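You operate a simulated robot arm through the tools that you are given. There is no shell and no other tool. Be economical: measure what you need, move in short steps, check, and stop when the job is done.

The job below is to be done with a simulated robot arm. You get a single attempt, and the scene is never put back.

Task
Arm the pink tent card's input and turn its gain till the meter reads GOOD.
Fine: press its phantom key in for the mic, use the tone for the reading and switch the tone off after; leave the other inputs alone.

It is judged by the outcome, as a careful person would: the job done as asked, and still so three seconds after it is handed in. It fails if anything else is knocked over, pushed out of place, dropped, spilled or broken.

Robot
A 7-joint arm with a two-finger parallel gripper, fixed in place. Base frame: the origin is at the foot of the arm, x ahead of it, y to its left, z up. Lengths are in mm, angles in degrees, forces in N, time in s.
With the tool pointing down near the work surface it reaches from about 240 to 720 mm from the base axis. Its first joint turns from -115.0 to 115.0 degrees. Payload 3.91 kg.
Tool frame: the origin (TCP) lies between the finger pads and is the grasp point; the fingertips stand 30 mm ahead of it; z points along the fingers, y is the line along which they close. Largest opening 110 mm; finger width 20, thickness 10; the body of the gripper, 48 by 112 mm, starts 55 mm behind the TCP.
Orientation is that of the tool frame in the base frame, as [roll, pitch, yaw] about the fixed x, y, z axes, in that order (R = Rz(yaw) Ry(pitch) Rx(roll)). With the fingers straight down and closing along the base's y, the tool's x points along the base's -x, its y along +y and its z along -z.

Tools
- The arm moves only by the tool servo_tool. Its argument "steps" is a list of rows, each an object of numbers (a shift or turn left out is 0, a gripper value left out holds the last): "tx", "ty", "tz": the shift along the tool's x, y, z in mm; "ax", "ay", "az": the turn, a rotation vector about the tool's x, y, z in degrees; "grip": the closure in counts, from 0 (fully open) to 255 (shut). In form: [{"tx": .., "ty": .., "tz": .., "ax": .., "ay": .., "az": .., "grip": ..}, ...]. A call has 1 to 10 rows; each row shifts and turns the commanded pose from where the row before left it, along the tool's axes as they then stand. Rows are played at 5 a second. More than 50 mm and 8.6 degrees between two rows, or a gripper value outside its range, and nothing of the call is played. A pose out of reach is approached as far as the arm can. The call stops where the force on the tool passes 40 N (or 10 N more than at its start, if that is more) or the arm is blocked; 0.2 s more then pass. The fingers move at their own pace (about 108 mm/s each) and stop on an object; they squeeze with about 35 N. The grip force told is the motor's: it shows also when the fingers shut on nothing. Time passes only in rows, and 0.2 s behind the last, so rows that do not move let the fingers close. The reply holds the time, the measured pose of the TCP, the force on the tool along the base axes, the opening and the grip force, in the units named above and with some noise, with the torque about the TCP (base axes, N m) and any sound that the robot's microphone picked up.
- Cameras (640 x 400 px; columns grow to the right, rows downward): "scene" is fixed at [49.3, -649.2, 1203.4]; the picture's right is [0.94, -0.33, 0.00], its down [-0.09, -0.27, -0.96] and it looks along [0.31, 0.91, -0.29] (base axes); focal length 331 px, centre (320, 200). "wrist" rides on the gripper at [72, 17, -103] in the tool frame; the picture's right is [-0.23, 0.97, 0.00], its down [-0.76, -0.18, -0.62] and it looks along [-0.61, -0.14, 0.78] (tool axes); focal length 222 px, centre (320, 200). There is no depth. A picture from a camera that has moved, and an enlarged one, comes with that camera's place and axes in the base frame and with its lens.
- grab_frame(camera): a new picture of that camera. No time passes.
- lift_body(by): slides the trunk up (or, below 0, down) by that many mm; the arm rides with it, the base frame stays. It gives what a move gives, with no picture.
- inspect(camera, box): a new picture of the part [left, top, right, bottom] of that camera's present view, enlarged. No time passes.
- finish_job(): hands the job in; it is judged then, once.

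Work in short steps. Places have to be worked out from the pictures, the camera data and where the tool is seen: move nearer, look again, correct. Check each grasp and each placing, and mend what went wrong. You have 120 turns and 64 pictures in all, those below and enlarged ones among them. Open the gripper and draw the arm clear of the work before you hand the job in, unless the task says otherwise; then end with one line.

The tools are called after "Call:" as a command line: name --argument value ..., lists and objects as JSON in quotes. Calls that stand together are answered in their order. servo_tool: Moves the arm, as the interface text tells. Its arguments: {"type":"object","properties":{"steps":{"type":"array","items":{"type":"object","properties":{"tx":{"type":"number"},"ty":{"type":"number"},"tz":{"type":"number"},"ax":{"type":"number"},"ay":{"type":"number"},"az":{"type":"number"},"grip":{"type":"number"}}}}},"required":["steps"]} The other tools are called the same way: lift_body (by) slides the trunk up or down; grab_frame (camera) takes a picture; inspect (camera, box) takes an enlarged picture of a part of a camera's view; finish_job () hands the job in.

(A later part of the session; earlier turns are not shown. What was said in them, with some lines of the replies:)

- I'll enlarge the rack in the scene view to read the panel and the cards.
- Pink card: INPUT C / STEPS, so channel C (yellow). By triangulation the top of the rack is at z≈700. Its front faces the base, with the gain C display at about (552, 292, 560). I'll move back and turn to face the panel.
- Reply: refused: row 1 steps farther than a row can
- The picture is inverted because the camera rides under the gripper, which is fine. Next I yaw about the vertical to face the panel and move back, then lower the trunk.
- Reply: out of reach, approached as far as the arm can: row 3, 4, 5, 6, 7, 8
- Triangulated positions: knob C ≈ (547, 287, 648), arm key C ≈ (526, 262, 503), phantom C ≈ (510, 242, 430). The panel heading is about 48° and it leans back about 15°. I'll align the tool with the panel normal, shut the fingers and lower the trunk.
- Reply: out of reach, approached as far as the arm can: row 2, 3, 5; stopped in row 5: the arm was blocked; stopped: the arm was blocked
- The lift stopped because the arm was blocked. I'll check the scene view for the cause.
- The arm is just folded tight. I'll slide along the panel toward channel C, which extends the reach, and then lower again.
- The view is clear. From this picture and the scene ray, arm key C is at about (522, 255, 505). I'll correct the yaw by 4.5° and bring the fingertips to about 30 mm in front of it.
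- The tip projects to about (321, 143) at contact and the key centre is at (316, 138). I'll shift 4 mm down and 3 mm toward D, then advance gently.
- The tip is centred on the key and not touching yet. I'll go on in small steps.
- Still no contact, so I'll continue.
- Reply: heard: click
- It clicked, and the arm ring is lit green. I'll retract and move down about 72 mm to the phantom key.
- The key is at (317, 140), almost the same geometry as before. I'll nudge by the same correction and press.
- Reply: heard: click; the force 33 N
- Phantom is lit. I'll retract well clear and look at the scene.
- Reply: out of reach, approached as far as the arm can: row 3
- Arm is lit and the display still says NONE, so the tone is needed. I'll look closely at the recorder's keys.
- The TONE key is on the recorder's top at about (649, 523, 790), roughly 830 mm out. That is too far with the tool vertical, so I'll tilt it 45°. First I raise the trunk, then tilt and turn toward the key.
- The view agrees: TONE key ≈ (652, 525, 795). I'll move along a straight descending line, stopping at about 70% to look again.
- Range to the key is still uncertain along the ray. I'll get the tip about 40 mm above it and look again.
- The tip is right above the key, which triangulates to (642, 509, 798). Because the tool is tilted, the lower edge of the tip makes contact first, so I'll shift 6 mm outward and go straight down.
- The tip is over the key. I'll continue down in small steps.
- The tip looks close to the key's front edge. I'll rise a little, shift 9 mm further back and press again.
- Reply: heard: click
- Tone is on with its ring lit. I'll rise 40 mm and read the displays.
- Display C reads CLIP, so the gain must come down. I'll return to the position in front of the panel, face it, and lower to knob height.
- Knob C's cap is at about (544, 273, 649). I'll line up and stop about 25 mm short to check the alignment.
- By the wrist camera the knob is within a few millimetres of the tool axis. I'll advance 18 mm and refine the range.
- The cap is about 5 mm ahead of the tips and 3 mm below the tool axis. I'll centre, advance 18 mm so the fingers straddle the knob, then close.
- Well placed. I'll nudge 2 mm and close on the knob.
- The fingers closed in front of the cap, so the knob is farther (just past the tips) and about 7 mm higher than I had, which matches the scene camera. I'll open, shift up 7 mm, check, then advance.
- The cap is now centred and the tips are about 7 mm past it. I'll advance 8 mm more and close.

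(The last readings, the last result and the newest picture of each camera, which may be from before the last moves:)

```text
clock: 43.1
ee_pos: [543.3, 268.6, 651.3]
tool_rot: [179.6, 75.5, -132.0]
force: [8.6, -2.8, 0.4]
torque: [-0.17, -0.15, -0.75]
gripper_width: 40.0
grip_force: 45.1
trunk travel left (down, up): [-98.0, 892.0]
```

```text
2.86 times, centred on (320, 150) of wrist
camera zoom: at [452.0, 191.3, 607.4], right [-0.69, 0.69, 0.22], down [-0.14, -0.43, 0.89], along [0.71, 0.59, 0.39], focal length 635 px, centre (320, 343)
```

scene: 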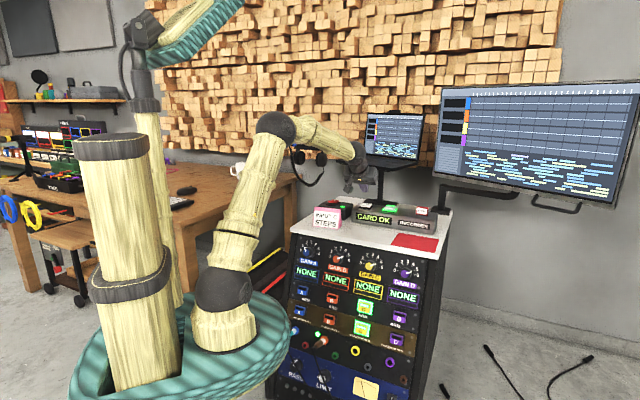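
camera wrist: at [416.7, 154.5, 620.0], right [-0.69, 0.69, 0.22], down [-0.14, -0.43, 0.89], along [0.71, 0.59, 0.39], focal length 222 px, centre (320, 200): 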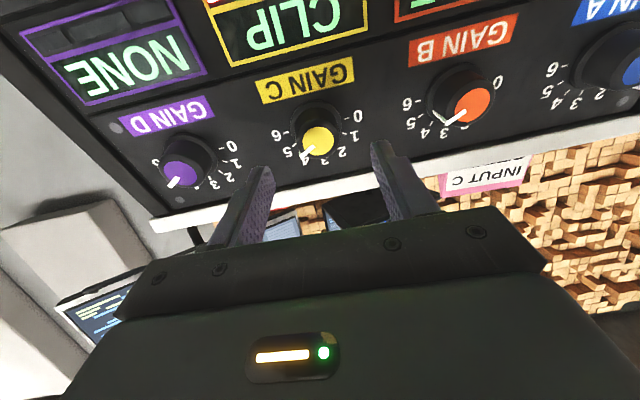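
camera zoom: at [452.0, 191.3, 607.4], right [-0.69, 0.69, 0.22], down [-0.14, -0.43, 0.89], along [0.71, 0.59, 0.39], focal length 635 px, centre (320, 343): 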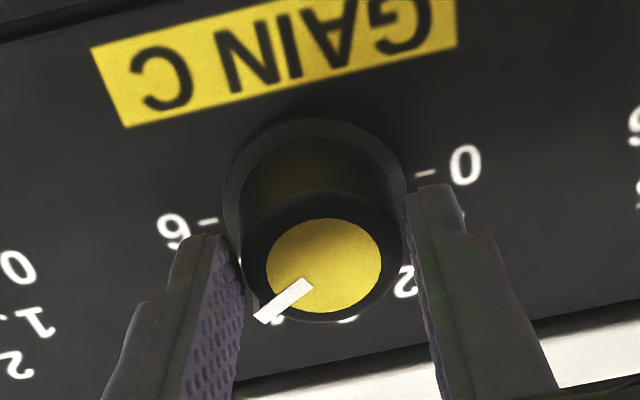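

The knob is gripped at 40 mm. I'll relieve the side force and turn counter-clockwise 25°.

Call:
servo_tool --steps '[{"ty": -1.5}, {"az": -5}, {"az": -5}, {"az": -5}, {"az": -5}, {"az": -5}]'

Call:
inspect --camera "scene" --box '[320, 235, 416, 295]'

Call:
grab_frame --camera "wrist"

```text
clock: 44.5
ee_pos: [544.5, 267.3, 650.9]
tool_rot: [-121.3, 61.4, -69.6]
force: [10.7, -6.1, 1.8]
torque: [-0.23, 0.02, -0.54]
gripper_width: 39.6
grip_force: 45.3
trunk travel left (down, up): [-98.0, 892.0]
```

```text
6.67 times, centred on (368, 265) of scene
camera zoom: at [49.3, -649.2, 1203.4], right [0.94, -0.33, 0.0], down [-0.09, -0.27, -0.96], along [0.31, 0.91, -0.29], focal length 2206 px, centre (0, -233)
```

zoom: 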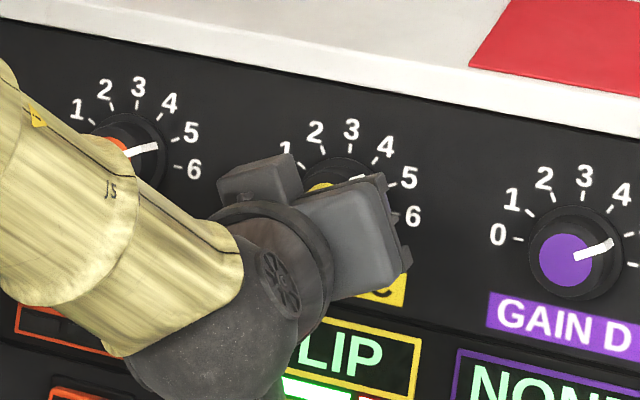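

```text
21 pictures are left
camera wrist: at [477.0, 169.2, 607.0], right [-0.77, 0.61, -0.2], down [-0.39, -0.2, 0.9], along [0.51, 0.77, 0.4], focal length 222 px, centre (320, 200)
```

wrist: 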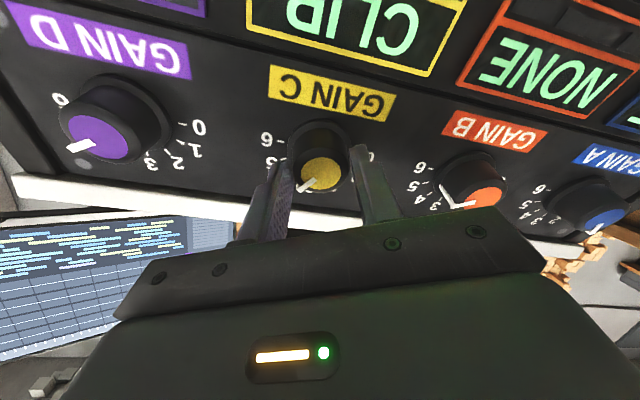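

The knob follows the gripper and the display still says CLIP. I'll turn another 15°.

Call:
servo_tool --steps '[{"az": -5}, {"az": -5}, {"az": -5}]'

Call:
grab_frame --camera "wrist"

```text
clock: 45.3
ee_pos: [544.4, 267.9, 651.3]
tool_rot: [-111.5, 48.0, -57.9]
force: [21.1, -3.3, 5.5]
torque: [0.32, -0.09, 0.23]
gripper_width: 39.6
grip_force: 44.9
trunk travel left (down, up): [-98.0, 892.0]
```

```text
20 pictures are left
camera wrist: at [492.2, 157.9, 613.4], right [-0.74, 0.51, -0.44], down [-0.55, -0.09, 0.83], along [0.38, 0.86, 0.35], focal length 222 px, centre (320, 200)
```

wrist: 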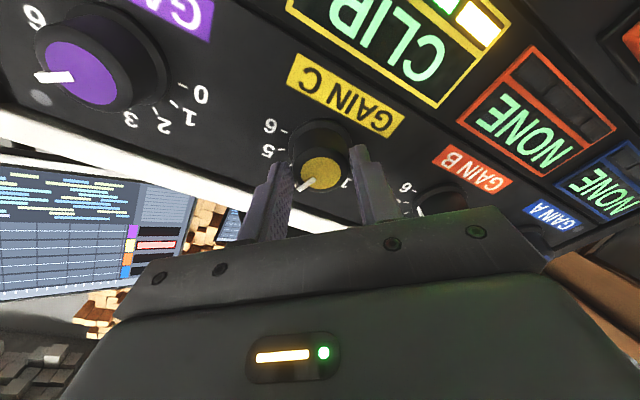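

Still CLIP, and the side force is at 21 N. I'll relieve it along the closing axis and turn another 15°.

Call:
servo_tool --steps '[{"ty": -2}, {"az": -5}, {"az": -5}, {"az": -5}]'

Call:
grab_frame --camera "wrist"

```text
clock: 46.3
ee_pos: [545.0, 268.0, 652.0]
tool_rot: [-107.4, 33.7, -51.2]
force: [12.1, -2.9, 4.8]
torque: [0.05, 0.25, 0.32]
gripper_width: 39.9
grip_force: 45.6
trunk travel left (down, up): [-98.0, 892.0]
```

```text
19 pictures are left
camera wrist: at [506.5, 149.0, 624.8], right [-0.67, 0.37, -0.65], down [-0.69, 0.0, 0.72], along [0.26, 0.93, 0.26], focal length 222 px, centre (320, 200)
```

wrist: 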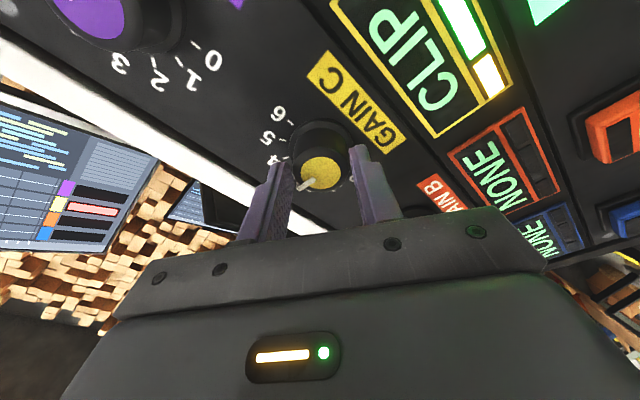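

Still CLIP at about 3. I'll turn another 12°.

Call:
servo_tool --steps '[{"ty": -1}, {"az": -4}, {"az": -4}, {"az": -4}]'

Call:
grab_frame --camera "wrist"

```text
clock: 47.3
ee_pos: [544.8, 266.8, 652.2]
tool_rot: [-105.8, 22.3, -47.3]
force: [2.1, -5.1, 0.4]
torque: [0.15, 0.37, 0.97]
gripper_width: 39.9
grip_force: 45.3
trunk travel left (down, up): [-98.0, 892.0]
```

```text
18 pictures are left
camera wrist: at [516.6, 144.2, 636.5], right [-0.58, 0.24, -0.78], down [-0.8, 0.05, 0.6], along [0.18, 0.97, 0.16], focal length 222 px, centre (320, 200)
```

wrist: 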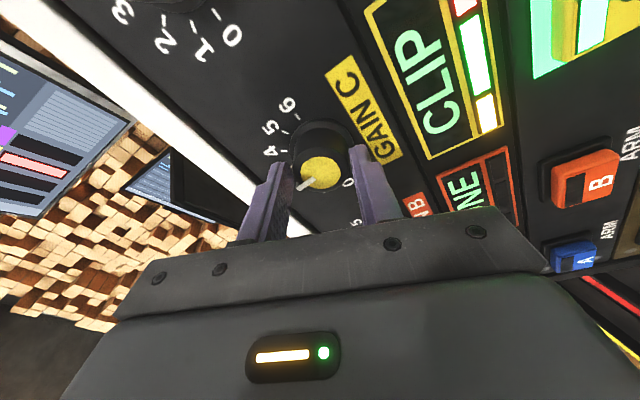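

Still CLIP. Another 12°.

Call:
servo_tool --steps '[{"az": -4}, {"az": -4}, {"az": -4}]'

Call:
grab_frame --camera "wrist"

```text
clock: 48.1
ee_pos: [544.8, 267.2, 652.8]
tool_rot: [-104.7, 10.5, -44.1]
force: [-5.8, -8.6, -1.4]
torque: [0.03, 0.5, 1.12]
gripper_width: 40.2
grip_force: 44.5
trunk travel left (down, up): [-98.0, 892.0]
```

```text
17 pictures are left
camera wrist: at [524.8, 141.7, 649.9], right [-0.46, 0.1, -0.88], down [-0.88, 0.08, 0.46], along [0.11, 0.99, 0.05], focal length 222 px, centre (320, 200)
```

wrist: 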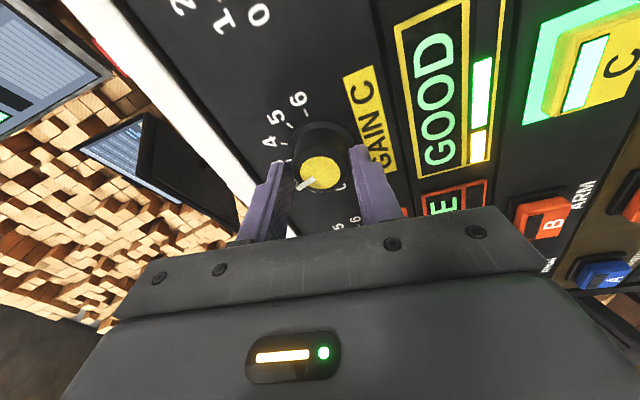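

It reads GOOD. I'll add 3° for margin, then open, back straight off and re-read.

Call:
servo_tool --steps '[{"az": -3}, {"tz": 0}, {"grip": 100}, {"grip": 100}, {"tz": -15}, {"tz": -25}]'

Call:
grab_frame --camera "wrist"

```text
clock: 49.5
ee_pos: [519.7, 239.1, 662.3]
tool_rot: [-104.6, 7.8, -43.4]
force: [0.5, 0.9, -0.7]
torque: [-0.02, 0.01, -0.03]
gripper_width: 66.8
grip_force: 0.0
trunk travel left (down, up): [-98.0, 892.0]
```

```text
16 pictures are left
camera wrist: at [501.5, 112.7, 663.2], right [-0.42, 0.06, -0.9], down [-0.9, 0.08, 0.43], along [0.1, 0.99, 0.02], focal length 222 px, centre (320, 200)
```

wrist: 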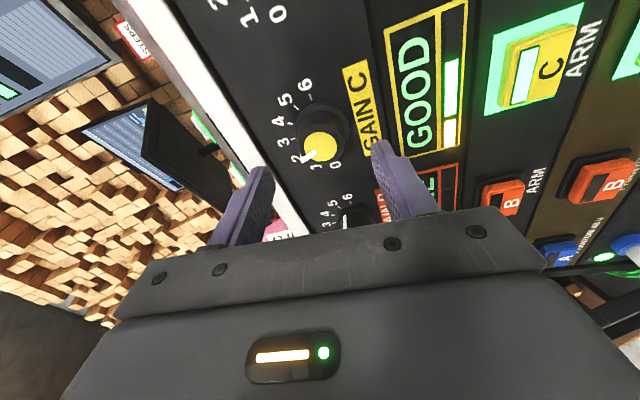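

GOOD holds at about 2 on the scale. Next I back away, shut the fingers, unroll the wrist and raise the trunk for the tone key.

Call:
servo_tool --steps '[{"tz": -30, "grip": 255}, {"tz": -20}]'

Call:
servo_tool --steps '[{"az": 8.2}, {"az": 8.2}, {"az": 8.2}, {"az": 8.2}, {"az": 8.2}, {"az": 8.2}, {"az": 8.2}, {"az": 8.2}, {"az": 8.2}, {"az": 8.2}]'

Call:
lift_body --by 310

Call:
servo_tool --steps '[{"ay": 8.0}, {"ay": 8.0}, {"ay": 8.0}, {"ay": 6.0}]'

```text
clock: 50.1
ee_pos: [487.5, 201.5, 675.0]
tool_rot: [-104.6, 7.8, -43.4]
force: [0.0, 0.9, -0.1]
torque: [0.0, 0.04, -0.01]
gripper_width: 0.2
grip_force: 35.1
trunk travel left (down, up): [-98.0, 892.0]
```

```text
clock: 52.3
ee_pos: [487.2, 202.8, 675.2]
tool_rot: [179.2, 75.6, -132.1]
force: [-0.6, -0.7, 0.3]
torque: [0.01, 0.0, 0.0]
gripper_width: 0.3
grip_force: 35.4
trunk travel left (down, up): [-98.0, 892.0]
```

```text
clock: 55.4
ee_pos: [487.1, 203.2, 985.3]
tool_rot: [179.7, 75.6, -131.6]
force: [1.0, 0.4, -0.7]
torque: [-0.01, 0.0, 0.03]
gripper_width: 0.0
grip_force: 34.6
trunk travel left (down, up): [-408.0, 582.0]
```

```text
clock: 56.4
ee_pos: [488.9, 202.3, 986.4]
tool_rot: [179.9, 45.5, -131.5]
force: [0.1, -1.1, 0.7]
torque: [-0.03, 0.01, 0.0]
gripper_width: 0.0
grip_force: 34.7
trunk travel left (down, up): [-408.0, 582.0]
```

Both are unchanged so far. I'll return to the hover above TONE, about (641, 504, 858).

Call:
servo_tool --steps '[{"tx": -17.2, "ty": 10.8, "tz": 40.3}, {"tx": -17.2, "ty": 10.8, "tz": 40.3}, {"tx": -17.2, "ty": 10.8, "tz": 40.3}, {"tx": -17.2, "ty": 10.8, "tz": 40.3}, {"tx": -17.2, "ty": 10.8, "tz": 40.3}, {"tx": -17.2, "ty": 10.8, "tz": 40.3}, {"tx": -17.2, "ty": 10.8, "tz": 40.3}, {"tx": -17.2, "ty": 10.8, "tz": 40.3}]'

Call:
inspect --camera "wrist" --box '[208, 60, 432, 200]'

Call:
inspect --camera "scene" --box '[280, 210, 440, 310]'

```text
clock: 58.2
ee_pos: [639.4, 503.4, 857.1]
tool_rot: [179.9, 45.4, -131.4]
force: [-0.2, 0.2, -0.3]
torque: [0.0, 0.01, -0.01]
gripper_width: 0.0
grip_force: 34.6
trunk travel left (down, up): [-408.0, 582.0]
```

```text
2.86 times, centred on (320, 130) of wrist
camera zoom: at [545.2, 422.6, 879.2], right [-0.63, 0.76, 0.16], down [0.19, -0.05, 0.98], along [0.75, 0.65, -0.12], focal length 635 px, centre (320, 400)
```

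zoom: 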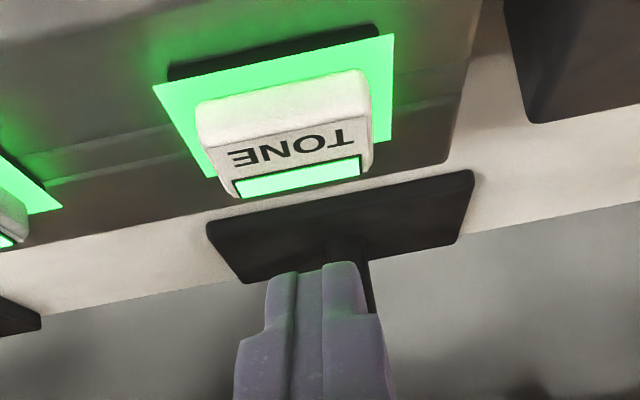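

```text
4.00 times, centred on (360, 260) of scene
camera zoom: at [49.3, -649.2, 1203.4], right [0.94, -0.33, 0.0], down [-0.09, -0.27, -0.96], along [0.31, 0.91, -0.29], focal length 1324 px, centre (160, -40)
```

zoom: 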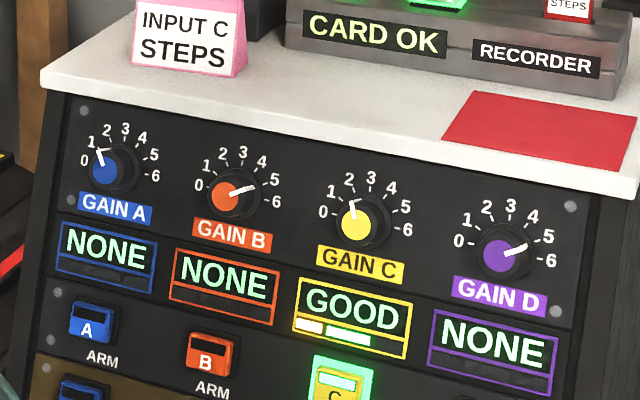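

GOOD remains and I'm over the key. I'll shift 4 mm toward its centre and press down as before.

Call:
servo_tool --steps '[{"ty": -4}, {"tx": 10.7, "tz": 10.5}, {"tx": 10.7, "tz": 10.5}, {"tx": 1.4, "tz": 1.4}, {"tx": 1.4, "tz": 1.4}, {"tx": 1.4, "tz": 1.4}]'

```text
clock: 59.6
ee_pos: [642.1, 503.5, 822.8]
tool_rot: [179.9, 45.6, -131.4]
force: [0.1, 0.4, 2.6]
torque: [0.01, -0.05, -0.02]
gripper_width: 0.0
grip_force: 35.0
trunk travel left (down, up): [-408.0, 582.0]
heard: click
```

It clicked. I'll check the lamp, then rise clear.

Call:
servo_tool --steps '[{"tx": -14.3, "tz": -14}, {"tx": -14.3, "tz": -14}]'

Call:
inspect --camera "wrist" --box '[208, 60, 432, 200]'

Call:
inspect --camera "scene" --box '[280, 190, 440, 290]'

```text
clock: 60.2
ee_pos: [640.7, 503.2, 860.8]
tool_rot: [179.9, 45.5, -131.4]
force: [-0.8, 0.5, 0.6]
torque: [0.0, 0.0, 0.02]
gripper_width: 0.0
grip_force: 34.8
trunk travel left (down, up): [-408.0, 582.0]
```

```text
2.86 times, centred on (320, 130) of wrist
camera zoom: at [546.9, 420.4, 882.8], right [-0.63, 0.76, 0.16], down [0.19, -0.05, 0.98], along [0.76, 0.64, -0.11], focal length 635 px, centre (320, 400)
```

zoom: 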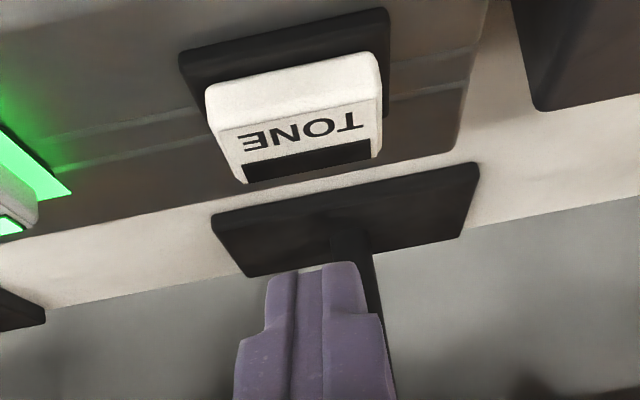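

```text
4.00 times, centred on (360, 240) of scene
camera zoom: at [49.3, -649.2, 1203.4], right [0.94, -0.33, 0.0], down [-0.09, -0.27, -0.96], along [0.31, 0.91, -0.29], focal length 1324 px, centre (160, 40)
```

zoom: 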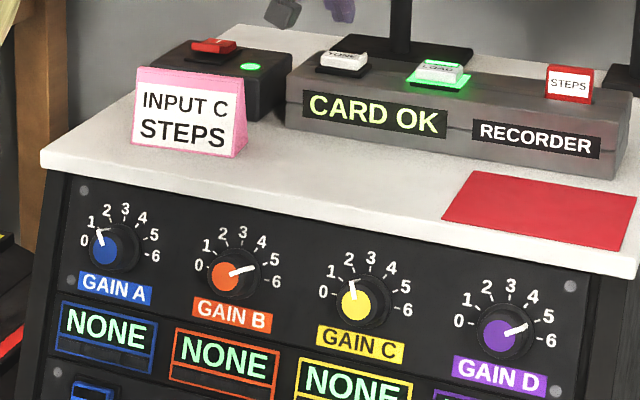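

The tone is off. I'll draw the arm back and open the gripper, then do a final check.

Call:
servo_tool --steps '[{"tx": 17, "ty": -11, "tz": -40}, {"tx": 17, "ty": -11, "tz": -40}, {"tx": 17, "ty": -11, "tz": -40}, {"tx": 17, "ty": -11, "tz": -40}, {"tx": 17, "ty": -11, "tz": -40}, {"tx": 17, "ty": -11, "tz": -40}, {"tx": 17, "ty": -11, "tz": -40}, {"grip": 0}, {"grip": 0}, {"grip": 0}]'

Call:
grab_frame --camera "scene"

Call:
inspect --camera "scene" --box '[280, 270, 440, 370]'

```text
clock: 62.4
ee_pos: [511.9, 239.8, 971.9]
tool_rot: [179.9, 45.6, -131.4]
force: [-0.4, 0.6, 0.4]
torque: [0.02, 0.02, -0.01]
gripper_width: 109.8
grip_force: 0.0
trunk travel left (down, up): [-408.0, 582.0]
```

```text
11 pictures are left
```

scene: 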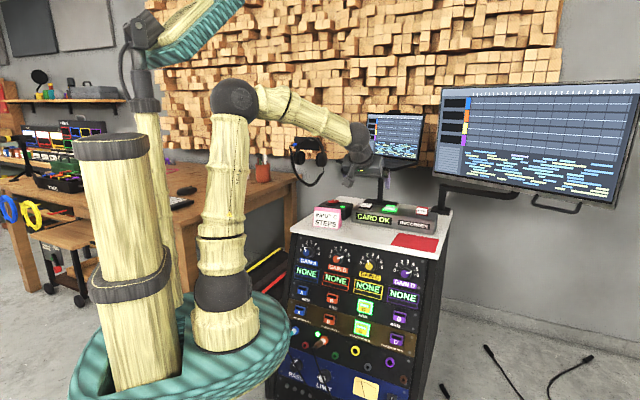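

```text
4.00 times, centred on (360, 320) of scene
camera zoom: at [49.3, -649.2, 1203.4], right [0.94, -0.33, 0.0], down [-0.09, -0.27, -0.96], along [0.31, 0.91, -0.29], focal length 1324 px, centre (160, -280)
```

zoom: 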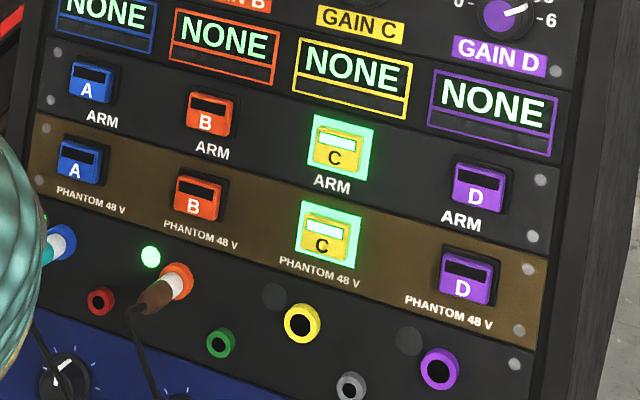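

Arm C and phantom C are lit, gain C is set, the tone is off, the other inputs are untouched, and the arm is clear. Handing it in.

Call:
finish_job

```text
The job is handed in.
```

Input C (the pink card's "STEPS" input) is armed with its phantom key in. Its gain is at about 2, where the meter read GOOD on the tone. The tone is off again and the other inputs were left alone. No cable is plugged into C's own socket; I left that as it was.
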